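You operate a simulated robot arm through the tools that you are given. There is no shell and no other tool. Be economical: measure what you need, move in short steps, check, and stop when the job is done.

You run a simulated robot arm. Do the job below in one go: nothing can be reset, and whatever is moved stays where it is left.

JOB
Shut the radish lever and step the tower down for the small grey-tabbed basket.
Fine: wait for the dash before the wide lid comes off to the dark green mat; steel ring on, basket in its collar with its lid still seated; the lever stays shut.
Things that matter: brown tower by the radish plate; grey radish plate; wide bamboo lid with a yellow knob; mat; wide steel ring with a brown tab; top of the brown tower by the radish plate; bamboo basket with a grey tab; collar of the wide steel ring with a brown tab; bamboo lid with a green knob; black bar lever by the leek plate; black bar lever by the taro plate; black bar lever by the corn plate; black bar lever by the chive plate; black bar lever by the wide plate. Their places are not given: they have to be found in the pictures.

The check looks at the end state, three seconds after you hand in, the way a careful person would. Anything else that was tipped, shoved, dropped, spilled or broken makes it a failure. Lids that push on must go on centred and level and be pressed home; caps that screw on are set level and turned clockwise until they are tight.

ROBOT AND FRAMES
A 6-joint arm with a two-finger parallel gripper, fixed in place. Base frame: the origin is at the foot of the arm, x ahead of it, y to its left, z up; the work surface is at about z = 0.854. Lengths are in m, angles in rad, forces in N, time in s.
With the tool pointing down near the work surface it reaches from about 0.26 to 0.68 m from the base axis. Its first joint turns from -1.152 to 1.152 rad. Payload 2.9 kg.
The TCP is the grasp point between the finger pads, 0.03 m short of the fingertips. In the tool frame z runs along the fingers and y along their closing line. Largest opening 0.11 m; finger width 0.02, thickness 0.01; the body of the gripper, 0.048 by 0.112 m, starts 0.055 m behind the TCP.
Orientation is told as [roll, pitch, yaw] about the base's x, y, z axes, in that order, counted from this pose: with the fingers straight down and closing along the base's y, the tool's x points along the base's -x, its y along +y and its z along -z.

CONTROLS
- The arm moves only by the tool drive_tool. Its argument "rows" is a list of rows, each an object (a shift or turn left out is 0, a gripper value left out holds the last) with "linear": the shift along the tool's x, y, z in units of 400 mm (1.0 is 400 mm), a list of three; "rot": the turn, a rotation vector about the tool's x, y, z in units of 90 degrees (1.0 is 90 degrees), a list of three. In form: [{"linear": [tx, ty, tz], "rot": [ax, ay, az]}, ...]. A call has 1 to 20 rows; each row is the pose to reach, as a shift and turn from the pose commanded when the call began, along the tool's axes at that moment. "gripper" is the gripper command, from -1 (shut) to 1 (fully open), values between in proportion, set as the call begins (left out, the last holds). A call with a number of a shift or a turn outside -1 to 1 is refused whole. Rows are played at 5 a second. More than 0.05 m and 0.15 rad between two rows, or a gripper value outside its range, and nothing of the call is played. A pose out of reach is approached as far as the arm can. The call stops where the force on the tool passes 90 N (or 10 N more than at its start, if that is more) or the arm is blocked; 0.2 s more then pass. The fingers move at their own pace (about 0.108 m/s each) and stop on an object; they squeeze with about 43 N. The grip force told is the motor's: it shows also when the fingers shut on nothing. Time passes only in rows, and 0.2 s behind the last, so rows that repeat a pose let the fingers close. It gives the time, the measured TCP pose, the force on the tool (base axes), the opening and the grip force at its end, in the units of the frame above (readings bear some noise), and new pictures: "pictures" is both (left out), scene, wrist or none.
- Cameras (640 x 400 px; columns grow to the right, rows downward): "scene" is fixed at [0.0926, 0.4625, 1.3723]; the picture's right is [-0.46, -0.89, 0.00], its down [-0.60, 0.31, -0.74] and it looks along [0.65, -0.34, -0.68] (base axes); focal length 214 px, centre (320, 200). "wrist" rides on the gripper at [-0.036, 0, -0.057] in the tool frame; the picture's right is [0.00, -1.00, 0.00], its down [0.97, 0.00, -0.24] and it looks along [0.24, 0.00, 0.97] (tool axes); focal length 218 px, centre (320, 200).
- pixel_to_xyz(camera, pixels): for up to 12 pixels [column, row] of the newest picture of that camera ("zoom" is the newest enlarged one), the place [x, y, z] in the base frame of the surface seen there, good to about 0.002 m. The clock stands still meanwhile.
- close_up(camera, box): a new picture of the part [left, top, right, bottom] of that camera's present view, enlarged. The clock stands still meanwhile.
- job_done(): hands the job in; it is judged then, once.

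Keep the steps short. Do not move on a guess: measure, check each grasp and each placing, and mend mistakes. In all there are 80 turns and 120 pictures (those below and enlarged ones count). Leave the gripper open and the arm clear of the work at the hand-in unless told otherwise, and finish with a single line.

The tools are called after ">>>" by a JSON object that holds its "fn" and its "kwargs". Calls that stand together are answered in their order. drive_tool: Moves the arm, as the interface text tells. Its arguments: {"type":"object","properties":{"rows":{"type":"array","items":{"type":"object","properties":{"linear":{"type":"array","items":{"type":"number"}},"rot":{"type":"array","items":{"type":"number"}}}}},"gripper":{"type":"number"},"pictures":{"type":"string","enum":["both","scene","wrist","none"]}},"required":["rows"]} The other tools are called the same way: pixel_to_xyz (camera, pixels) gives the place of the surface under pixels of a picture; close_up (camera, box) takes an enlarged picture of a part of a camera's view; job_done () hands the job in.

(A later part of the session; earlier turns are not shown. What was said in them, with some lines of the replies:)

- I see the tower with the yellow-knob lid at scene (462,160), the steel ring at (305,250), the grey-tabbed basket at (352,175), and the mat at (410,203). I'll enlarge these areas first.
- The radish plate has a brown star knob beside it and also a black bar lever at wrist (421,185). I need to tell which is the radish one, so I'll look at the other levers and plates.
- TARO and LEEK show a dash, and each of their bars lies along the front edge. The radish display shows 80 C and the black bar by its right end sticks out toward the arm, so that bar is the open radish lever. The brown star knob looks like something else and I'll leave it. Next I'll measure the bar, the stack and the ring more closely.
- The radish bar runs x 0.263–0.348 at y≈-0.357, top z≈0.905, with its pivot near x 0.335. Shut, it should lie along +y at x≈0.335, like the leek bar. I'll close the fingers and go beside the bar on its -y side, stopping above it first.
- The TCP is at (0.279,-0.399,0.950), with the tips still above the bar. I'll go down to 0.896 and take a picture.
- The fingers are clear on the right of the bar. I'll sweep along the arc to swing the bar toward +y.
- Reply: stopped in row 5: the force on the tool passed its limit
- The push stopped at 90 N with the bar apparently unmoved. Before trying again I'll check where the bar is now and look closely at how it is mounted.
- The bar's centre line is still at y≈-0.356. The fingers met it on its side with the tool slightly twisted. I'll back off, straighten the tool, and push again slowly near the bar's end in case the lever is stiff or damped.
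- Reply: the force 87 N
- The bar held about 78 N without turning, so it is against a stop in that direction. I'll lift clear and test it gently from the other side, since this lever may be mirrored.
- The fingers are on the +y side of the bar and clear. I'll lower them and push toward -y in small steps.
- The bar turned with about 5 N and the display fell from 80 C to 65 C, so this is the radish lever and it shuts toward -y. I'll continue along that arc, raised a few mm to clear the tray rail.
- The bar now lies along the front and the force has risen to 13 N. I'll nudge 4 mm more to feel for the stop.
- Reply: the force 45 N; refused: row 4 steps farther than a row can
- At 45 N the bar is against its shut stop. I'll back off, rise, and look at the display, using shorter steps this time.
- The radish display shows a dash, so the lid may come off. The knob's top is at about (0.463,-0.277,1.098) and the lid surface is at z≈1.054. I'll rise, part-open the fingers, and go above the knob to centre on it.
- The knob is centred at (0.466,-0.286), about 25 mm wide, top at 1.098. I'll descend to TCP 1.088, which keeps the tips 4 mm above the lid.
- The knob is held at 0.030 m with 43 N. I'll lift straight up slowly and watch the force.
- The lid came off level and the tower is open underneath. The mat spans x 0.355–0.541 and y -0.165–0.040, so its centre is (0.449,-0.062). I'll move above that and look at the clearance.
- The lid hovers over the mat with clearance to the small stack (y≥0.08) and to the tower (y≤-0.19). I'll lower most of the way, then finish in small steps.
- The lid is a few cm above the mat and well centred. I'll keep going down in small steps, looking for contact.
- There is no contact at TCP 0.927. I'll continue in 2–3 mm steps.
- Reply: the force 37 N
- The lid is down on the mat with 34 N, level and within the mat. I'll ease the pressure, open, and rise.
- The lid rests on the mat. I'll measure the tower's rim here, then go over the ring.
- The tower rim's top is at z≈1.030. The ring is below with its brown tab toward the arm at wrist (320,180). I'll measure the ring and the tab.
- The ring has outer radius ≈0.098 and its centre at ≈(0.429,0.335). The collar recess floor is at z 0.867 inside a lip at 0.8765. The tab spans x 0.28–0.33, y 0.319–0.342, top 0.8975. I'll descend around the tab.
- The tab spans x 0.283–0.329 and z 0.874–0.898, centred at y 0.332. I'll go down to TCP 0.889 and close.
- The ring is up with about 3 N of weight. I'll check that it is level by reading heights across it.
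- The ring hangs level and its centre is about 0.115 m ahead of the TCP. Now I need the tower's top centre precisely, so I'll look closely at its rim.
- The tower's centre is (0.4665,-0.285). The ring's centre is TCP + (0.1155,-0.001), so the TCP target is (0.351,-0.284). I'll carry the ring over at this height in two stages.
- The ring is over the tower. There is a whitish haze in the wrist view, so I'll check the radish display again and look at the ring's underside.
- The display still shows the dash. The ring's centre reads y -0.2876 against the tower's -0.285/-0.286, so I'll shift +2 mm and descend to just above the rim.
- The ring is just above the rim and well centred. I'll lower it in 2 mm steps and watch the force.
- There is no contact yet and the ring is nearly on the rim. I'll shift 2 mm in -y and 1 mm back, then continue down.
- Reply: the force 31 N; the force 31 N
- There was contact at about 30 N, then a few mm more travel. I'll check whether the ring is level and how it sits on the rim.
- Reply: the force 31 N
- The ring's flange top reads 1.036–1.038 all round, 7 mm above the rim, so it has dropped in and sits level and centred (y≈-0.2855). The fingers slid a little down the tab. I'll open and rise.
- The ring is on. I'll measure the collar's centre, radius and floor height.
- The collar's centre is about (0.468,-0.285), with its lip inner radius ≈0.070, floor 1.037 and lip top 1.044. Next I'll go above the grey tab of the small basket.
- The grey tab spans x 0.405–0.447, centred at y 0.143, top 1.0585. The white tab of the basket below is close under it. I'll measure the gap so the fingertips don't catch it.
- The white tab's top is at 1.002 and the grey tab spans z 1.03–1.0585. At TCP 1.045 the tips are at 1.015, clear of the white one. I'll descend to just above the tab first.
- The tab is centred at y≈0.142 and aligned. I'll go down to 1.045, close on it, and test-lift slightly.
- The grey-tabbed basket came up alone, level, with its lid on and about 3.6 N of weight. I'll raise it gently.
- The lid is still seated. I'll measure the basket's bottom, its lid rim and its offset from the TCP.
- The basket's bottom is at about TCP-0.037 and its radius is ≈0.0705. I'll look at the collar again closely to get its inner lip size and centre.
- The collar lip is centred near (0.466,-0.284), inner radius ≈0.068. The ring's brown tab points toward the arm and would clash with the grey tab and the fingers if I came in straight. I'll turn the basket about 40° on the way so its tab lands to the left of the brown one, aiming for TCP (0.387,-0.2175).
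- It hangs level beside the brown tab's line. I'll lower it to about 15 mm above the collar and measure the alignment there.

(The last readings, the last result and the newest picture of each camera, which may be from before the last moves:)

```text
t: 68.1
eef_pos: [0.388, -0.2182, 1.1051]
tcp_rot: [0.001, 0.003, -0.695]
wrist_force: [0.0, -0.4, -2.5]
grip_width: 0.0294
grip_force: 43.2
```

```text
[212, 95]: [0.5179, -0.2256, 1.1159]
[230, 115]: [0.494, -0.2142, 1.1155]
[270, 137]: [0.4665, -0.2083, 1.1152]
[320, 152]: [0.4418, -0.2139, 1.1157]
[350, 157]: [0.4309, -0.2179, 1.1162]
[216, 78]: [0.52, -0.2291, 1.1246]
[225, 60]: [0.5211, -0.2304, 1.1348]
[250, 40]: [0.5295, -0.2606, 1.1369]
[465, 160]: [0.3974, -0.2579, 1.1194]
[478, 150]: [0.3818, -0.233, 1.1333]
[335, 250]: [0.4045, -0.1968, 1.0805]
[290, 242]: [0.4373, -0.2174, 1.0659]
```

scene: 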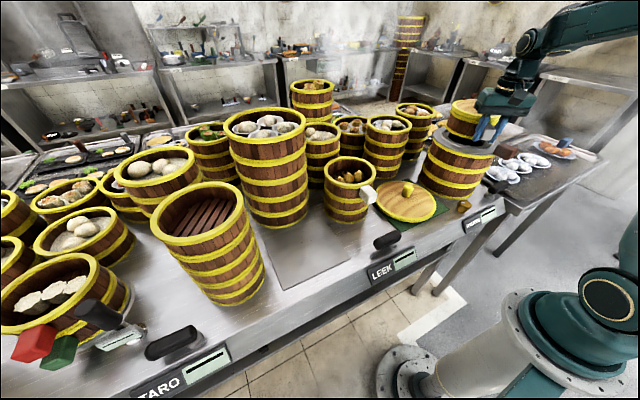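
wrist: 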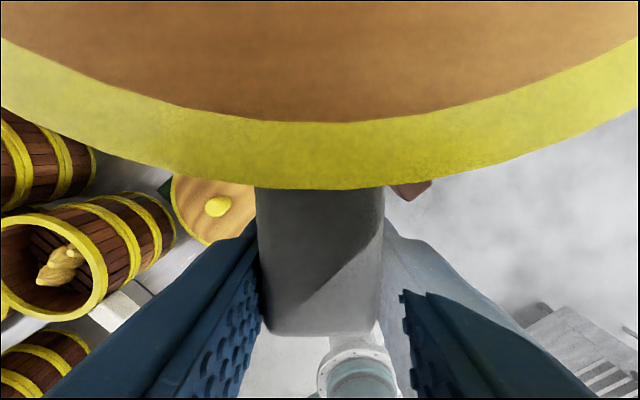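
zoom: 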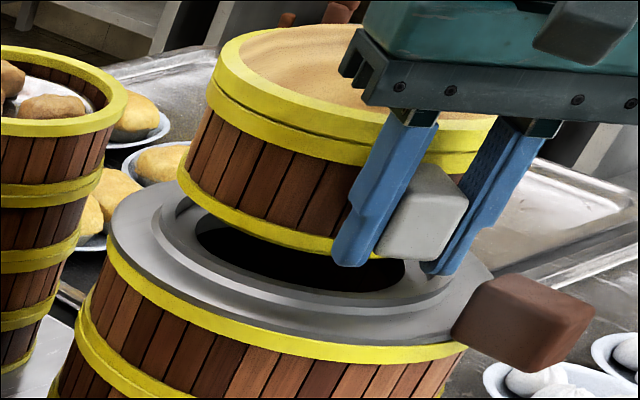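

The basket's centre reads (0.469,-0.285) against the collar's (0.466,-0.283), and its hoop (R≈0.075) matches the collar lip. I'll shift 3 mm and lower to near contact.

>>> {"fn": "drive_tool", "kwargs": {"pictures": "none", "rows": [{"linear": [0.009, -0.001, 0]}, {"linear": [0.009, -0.001, 0.01]}, {"linear": [0.009, -0.001, 0.02]}, {"linear": [0.009, -0.001, 0.03]}, {"linear": [0.009, -0.001, 0.036]}, {"linear": [0.009, -0.001, 0.036]}]}}

>>> {"fn": "drive_tool", "kwargs": {"pictures": "scene", "rows": [{"linear": [0, 0, 0.005]}, {"linear": [0, 0, 0.009]}, {"linear": [0, 0, 0.009]}]}}

>>> {"fn": "close_up", "kwargs": {"camera": "scene", "box": [425, 95, 515, 165]}}

```text
t: 69.5
eef_pos: [0.3834, -0.2149, 1.0902]
tcp_rot: [0.0, 0.002, -0.695]
wrist_force: [0.1, 0.4, -2.8]
grip_width: 0.0295
grip_force: 42.8
```

```text
t: 70.3
eef_pos: [0.3848, -0.2144, 1.0866]
tcp_rot: [0.001, 0.002, -0.695]
wrist_force: [-0.4, -0.5, -2.4]
grip_width: 0.0298
grip_force: 43.0
```

scene: 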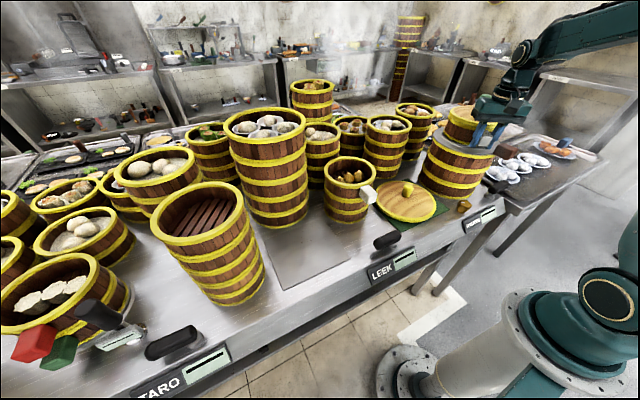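

```text
5.71 times, centred on (470, 130) of scene
```

zoom: 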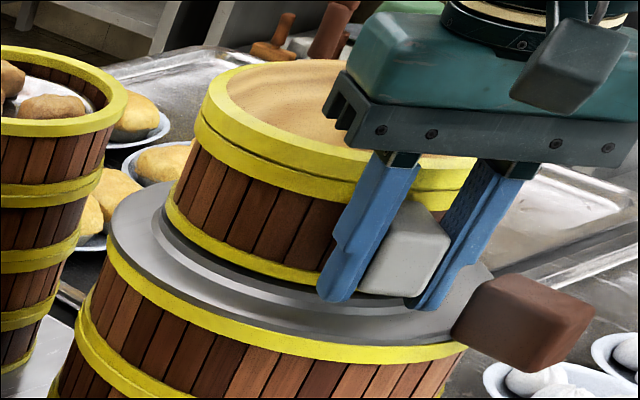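

>>> {"fn": "pixel_to_xyz", "kwargs": {"camera": "zoom", "pixels": [[168, 203], [185, 228], [210, 247], [240, 262], [280, 276], [310, 281], [158, 222], [180, 250], [210, 270], [250, 287], [300, 301], [340, 306]]}}

>>> {"fn": "pixel_to_xyz", "kwargs": {"camera": "zoom", "pixels": [[200, 130], [220, 155], [250, 172], [290, 188], [330, 197], [445, 200], [152, 225], [375, 310], [400, 312], [430, 195], [118, 240], [300, 335]]}}

```text
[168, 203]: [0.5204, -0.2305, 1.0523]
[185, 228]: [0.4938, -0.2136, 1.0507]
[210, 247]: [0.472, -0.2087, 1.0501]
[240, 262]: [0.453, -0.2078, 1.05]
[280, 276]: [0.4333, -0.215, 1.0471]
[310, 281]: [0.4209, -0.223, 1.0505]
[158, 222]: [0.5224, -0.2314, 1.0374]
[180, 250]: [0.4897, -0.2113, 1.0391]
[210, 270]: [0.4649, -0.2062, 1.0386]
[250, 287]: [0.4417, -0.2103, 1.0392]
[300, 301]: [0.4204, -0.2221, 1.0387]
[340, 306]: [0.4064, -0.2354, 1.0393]
```

```text
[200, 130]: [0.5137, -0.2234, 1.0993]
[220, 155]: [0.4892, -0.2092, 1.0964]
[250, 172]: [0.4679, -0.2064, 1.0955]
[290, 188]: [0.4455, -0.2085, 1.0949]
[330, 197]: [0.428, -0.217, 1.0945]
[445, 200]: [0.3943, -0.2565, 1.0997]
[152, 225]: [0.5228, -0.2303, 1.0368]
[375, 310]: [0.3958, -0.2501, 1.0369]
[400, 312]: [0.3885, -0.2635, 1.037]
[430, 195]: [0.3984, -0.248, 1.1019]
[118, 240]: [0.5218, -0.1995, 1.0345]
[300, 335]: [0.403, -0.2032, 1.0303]
```

The basket's rim fits to centre (0.466,-0.2825) and the collar to (0.466,-0.282), so they are aligned. I'll lower in 2 mm steps until it rests.

>>> {"fn": "drive_tool", "kwargs": {"pictures": "none", "rows": [{"linear": [0, 0, 0.004]}, {"linear": [0, 0, 0.008]}, {"linear": [0, 0, 0.012]}, {"linear": [0, 0, 0.012]}]}}

```text
t: 71.3
eef_pos: [0.3863, -0.2148, 1.0832]
tcp_rot: [0.0, -0.003, -0.695]
wrist_force: [-2.6, 2.6, 17.9]
grip_width: 0.0295
grip_force: 43.3
```

There is contact at TCP 1.083 with about 18 N, which puts the hoop's bottom at the lip top (1.044). I'll look at it.

>>> {"fn": "close_up", "kwargs": {"camera": "scene", "box": [425, 95, 515, 165]}}

>>> {"fn": "pixel_to_xyz", "kwargs": {"camera": "zoom", "pixels": [[200, 135], [220, 158], [250, 176], [290, 192], [330, 201], [168, 206], [185, 232], [210, 252], [240, 267], [280, 281], [205, 95], [330, 160]]}}

```text
5.71 times, centred on (470, 130) of scene
```

zoom: 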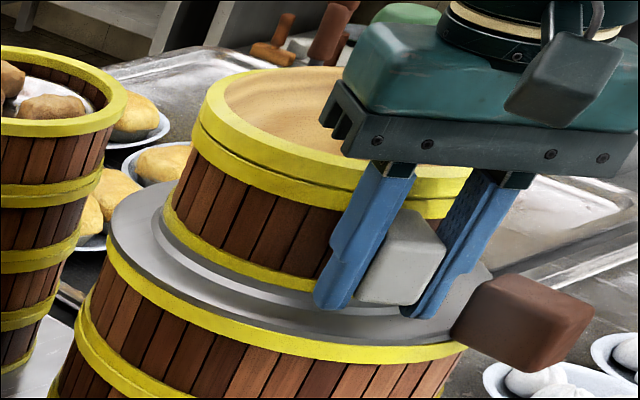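

```text
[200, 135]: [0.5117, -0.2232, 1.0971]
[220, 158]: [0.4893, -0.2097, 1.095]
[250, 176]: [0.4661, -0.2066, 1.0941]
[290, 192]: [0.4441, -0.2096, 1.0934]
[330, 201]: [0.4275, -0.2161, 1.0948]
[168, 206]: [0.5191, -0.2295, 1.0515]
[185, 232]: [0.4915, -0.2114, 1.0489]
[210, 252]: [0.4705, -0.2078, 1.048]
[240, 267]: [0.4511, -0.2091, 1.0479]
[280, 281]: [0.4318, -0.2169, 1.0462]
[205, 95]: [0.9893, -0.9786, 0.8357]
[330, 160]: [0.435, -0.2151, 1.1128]
```

>>> {"fn": "pixel_to_xyz", "kwargs": {"camera": "scene", "pixels": [[327, 172], [340, 183], [352, 186], [373, 172], [345, 158], [326, 165]]}}

>>> {"fn": "drive_tool", "kwargs": {"pictures": "none", "rows": [{"linear": [0, 0, 0.004]}, {"linear": [0, 0, 0.007]}, {"linear": [0, 0, 0.007]}]}}

```text
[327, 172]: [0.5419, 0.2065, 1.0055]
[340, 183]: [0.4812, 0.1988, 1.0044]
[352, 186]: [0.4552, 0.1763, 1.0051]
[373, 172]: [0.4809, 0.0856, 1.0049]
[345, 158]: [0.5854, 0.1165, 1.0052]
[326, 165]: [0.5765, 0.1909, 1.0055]
```

```text
t: 72.1
eef_pos: [0.3841, -0.215, 1.0793]
tcp_rot: [0.001, -0.003, -0.694]
wrist_force: [-0.6, 10.4, 31.3]
grip_width: 0.0295
grip_force: 42.9
```

The white basket's rim is at 1.005, so seating flush on the collar lip (1.044) should give TCP≈1.084, which matches the contact height. The extra push only slid the fingers on the tab. I'll open and let it sit.

>>> {"fn": "drive_tool", "kwargs": {"pictures": "none", "gripper": -0.1, "rows": [{"linear": [0, 0, 0]}, {"linear": [0, 0, -0.01]}, {"linear": [0, 0, -0.01]}]}}

>>> {"fn": "drive_tool", "kwargs": {"pictures": "both", "rows": [{"linear": [0.02, 0, -0.03]}, {"linear": [0.04, 0, -0.1]}, {"linear": [0.05, 0, -0.2]}, {"linear": [0.05, 0, -0.3]}, {"linear": [0.05, 0, -0.4]}, {"linear": [0.05, 0, -0.5]}, {"linear": [0.05, 0, -0.5]}]}}

>>> {"fn": "close_up", "kwargs": {"camera": "scene", "box": [420, 85, 520, 215]}}

```text
t: 72.9
eef_pos: [0.3837, -0.2148, 1.0826]
tcp_rot: [-0.003, 0.002, -0.694]
wrist_force: [0.3, 0.2, 0.6]
grip_width: 0.0495
grip_force: 0.2
```

```text
t: 74.5
eef_pos: [0.3729, -0.2011, 1.284]
tcp_rot: [0.0, 0.002, -0.695]
wrist_force: [-0.4, -0.2, -0.4]
grip_width: 0.0494
grip_force: 0.1
```

scene: 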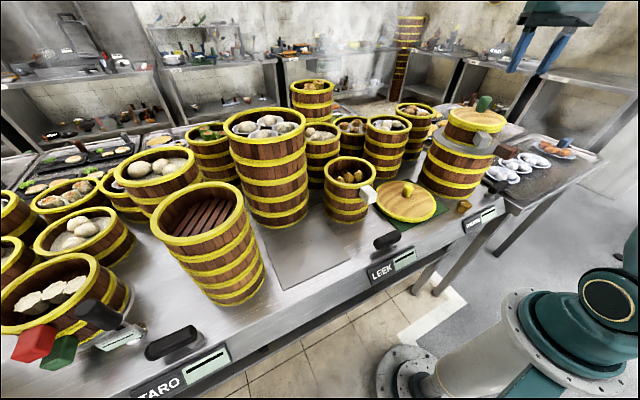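
wrist: 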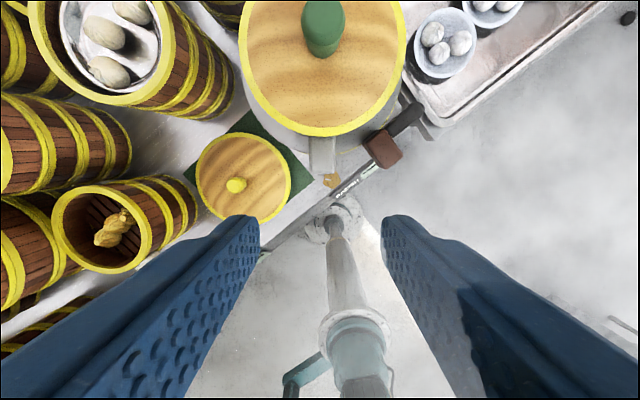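

```text
3.08 times, centred on (470, 150) of scene
```

zoom: 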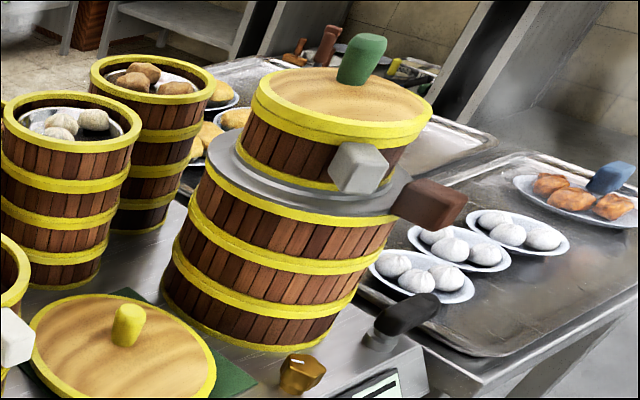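

The basket stands on the ring with its lid on. I'll check that it is level, its height, and that the ring is undisturbed.

>>> {"fn": "pixel_to_xyz", "kwargs": {"camera": "wrist", "pixels": [[247, 60], [401, 60], [320, 132], [262, 100], [385, 100], [322, 30], [322, 150], [260, 10], [395, 10], [385, 150], [250, 108], [300, 145]]}}

>>> {"fn": "close_up", "kwargs": {"camera": "scene", "box": [430, 95, 510, 175]}}

>>> {"fn": "close_up", "kwargs": {"camera": "scene", "box": [450, 170, 530, 230]}}

```text
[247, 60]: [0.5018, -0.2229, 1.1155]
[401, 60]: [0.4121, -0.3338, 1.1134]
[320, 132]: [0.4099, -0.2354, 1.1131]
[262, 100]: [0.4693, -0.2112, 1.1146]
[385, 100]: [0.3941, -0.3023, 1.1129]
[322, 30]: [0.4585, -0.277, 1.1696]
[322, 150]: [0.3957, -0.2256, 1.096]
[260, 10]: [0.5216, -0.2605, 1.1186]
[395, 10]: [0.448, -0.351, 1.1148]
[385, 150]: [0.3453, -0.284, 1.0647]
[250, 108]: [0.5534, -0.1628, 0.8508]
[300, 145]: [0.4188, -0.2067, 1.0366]
```

```text
5.00 times, centred on (470, 135) of scene
```

zoom: 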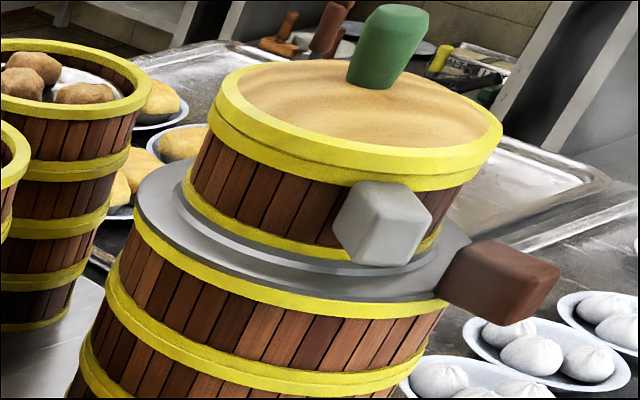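

```text
6.67 times, centred on (490, 200) of scene
```

zoom: 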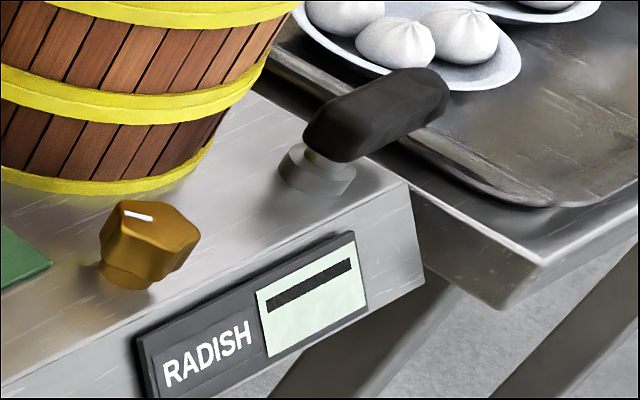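

The lid rim reads 1.113–1.1186, which could be a slight tilt or just picks on different parts of the rim. I'll move over the basket and measure it properly from above.

>>> {"fn": "drive_tool", "kwargs": {"pictures": "wrist", "rows": [{"linear": [-0.05, 0, -0.06]}, {"linear": [-0.12, 0, -0.12]}, {"linear": [-0.18, 0, -0.12]}, {"linear": [-0.18, 0, -0.12]}]}}

>>> {"fn": "close_up", "kwargs": {"camera": "wrist", "box": [230, 20, 410, 200]}}

```text
t: 75.5
eef_pos: [0.4187, -0.2453, 1.3191]
tcp_rot: [0.001, -0.001, -0.694]
wrist_force: [0.4, 0.0, 0.0]
grip_width: 0.0496
grip_force: 0.1
out of reach, approached as far as the arm can: row 3, 4
```

wrist: 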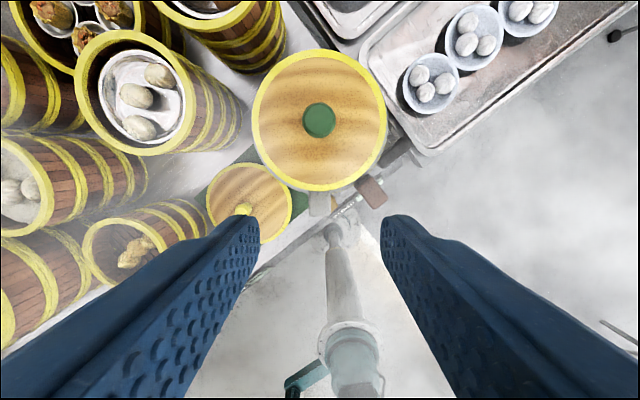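

```text
2.22 times, centred on (320, 110) of wrist
```

zoom: 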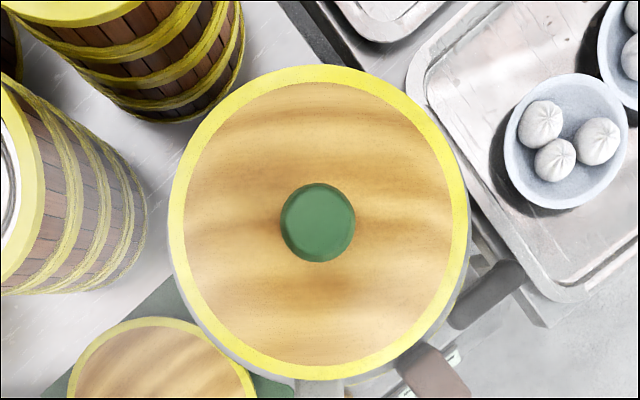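

>>> {"fn": "pixel_to_xyz", "kwargs": {"camera": "zoom", "pixels": [[178, 222], [461, 222], [320, 74], [320, 373], [200, 222], [440, 222], [320, 98], [320, 350], [220, 118], [420, 118], [220, 328], [420, 328]]}}

```text
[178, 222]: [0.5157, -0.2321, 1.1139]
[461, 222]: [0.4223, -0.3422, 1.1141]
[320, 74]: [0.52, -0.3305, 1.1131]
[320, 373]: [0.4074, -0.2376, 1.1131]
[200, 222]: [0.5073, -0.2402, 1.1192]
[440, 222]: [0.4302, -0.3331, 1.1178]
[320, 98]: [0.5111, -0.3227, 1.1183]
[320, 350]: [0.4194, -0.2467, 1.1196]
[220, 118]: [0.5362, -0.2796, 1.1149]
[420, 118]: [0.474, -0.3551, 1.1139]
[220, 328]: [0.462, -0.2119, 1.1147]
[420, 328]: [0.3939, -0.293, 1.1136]
```

The lid rim is level (1.113–1.115 all round) and centred at about (0.466,-0.2855), at exactly the flush-seated height. I'll open fully, draw the arm back clear, and take a last look.

>>> {"fn": "drive_tool", "kwargs": {"pictures": "both", "gripper": 1, "rows": [{"linear": [0.08, 0.025, 0]}, {"linear": [0.16, 0.05, 0]}, {"linear": [0.24, 0.075, 0]}, {"linear": [0.31, 0.1, 0]}, {"linear": [0.31, 0.1, 0]}]}}

>>> {"fn": "close_up", "kwargs": {"camera": "scene", "box": [300, 80, 540, 280]}}

```text
t: 76.7
eef_pos: [0.3474, -0.1314, 1.3182]
tcp_rot: [0.0, 0.003, -0.696]
wrist_force: [0.7, -0.5, -0.3]
grip_width: 0.11
grip_force: 0.1
```

scene: 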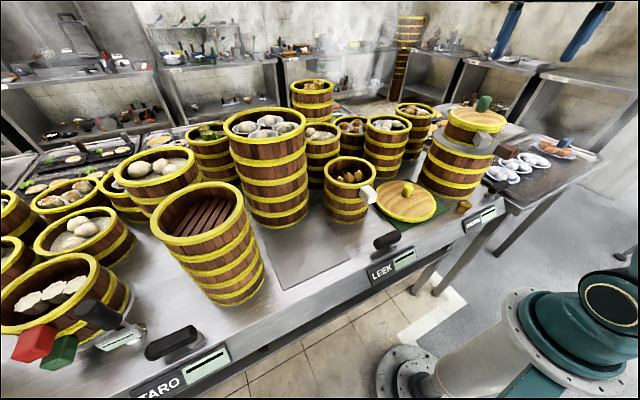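
wrist: 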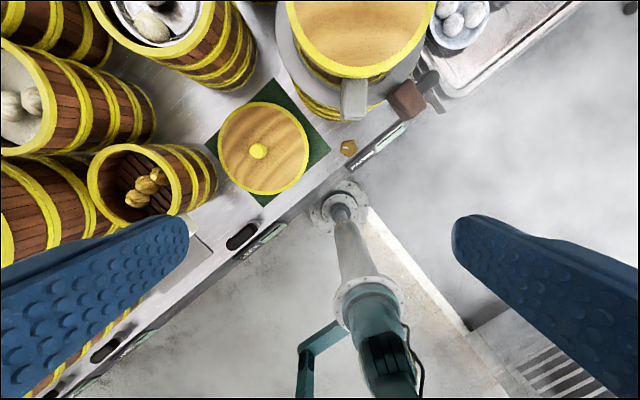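

```text
2.00 times, centred on (420, 180) of scene
```

zoom: 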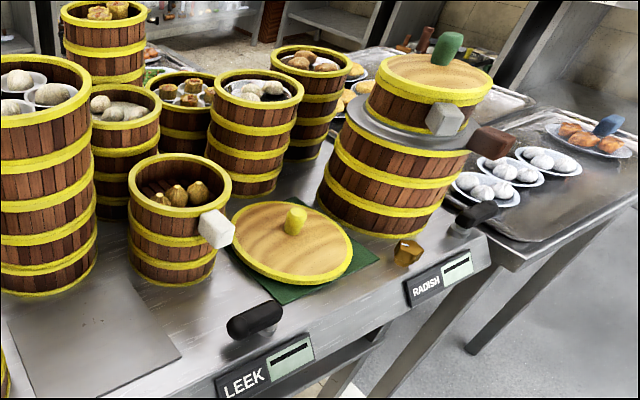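

The lever is shut with the dash showing, the wide lid is on the mat, the ring is on the tower, and the lidded basket sits level in its collar. The arm is clear and the gripper open, so I'm handing in.

>>> {"fn": "job_done", "kwargs": {}}

```text
The job is handed in.
```

The radish lever is shut with the dash showing, the wide lid is on the dark green mat, and the steel ring is on the tower with the grey-tabbed basket level in its collar, lid still seated.
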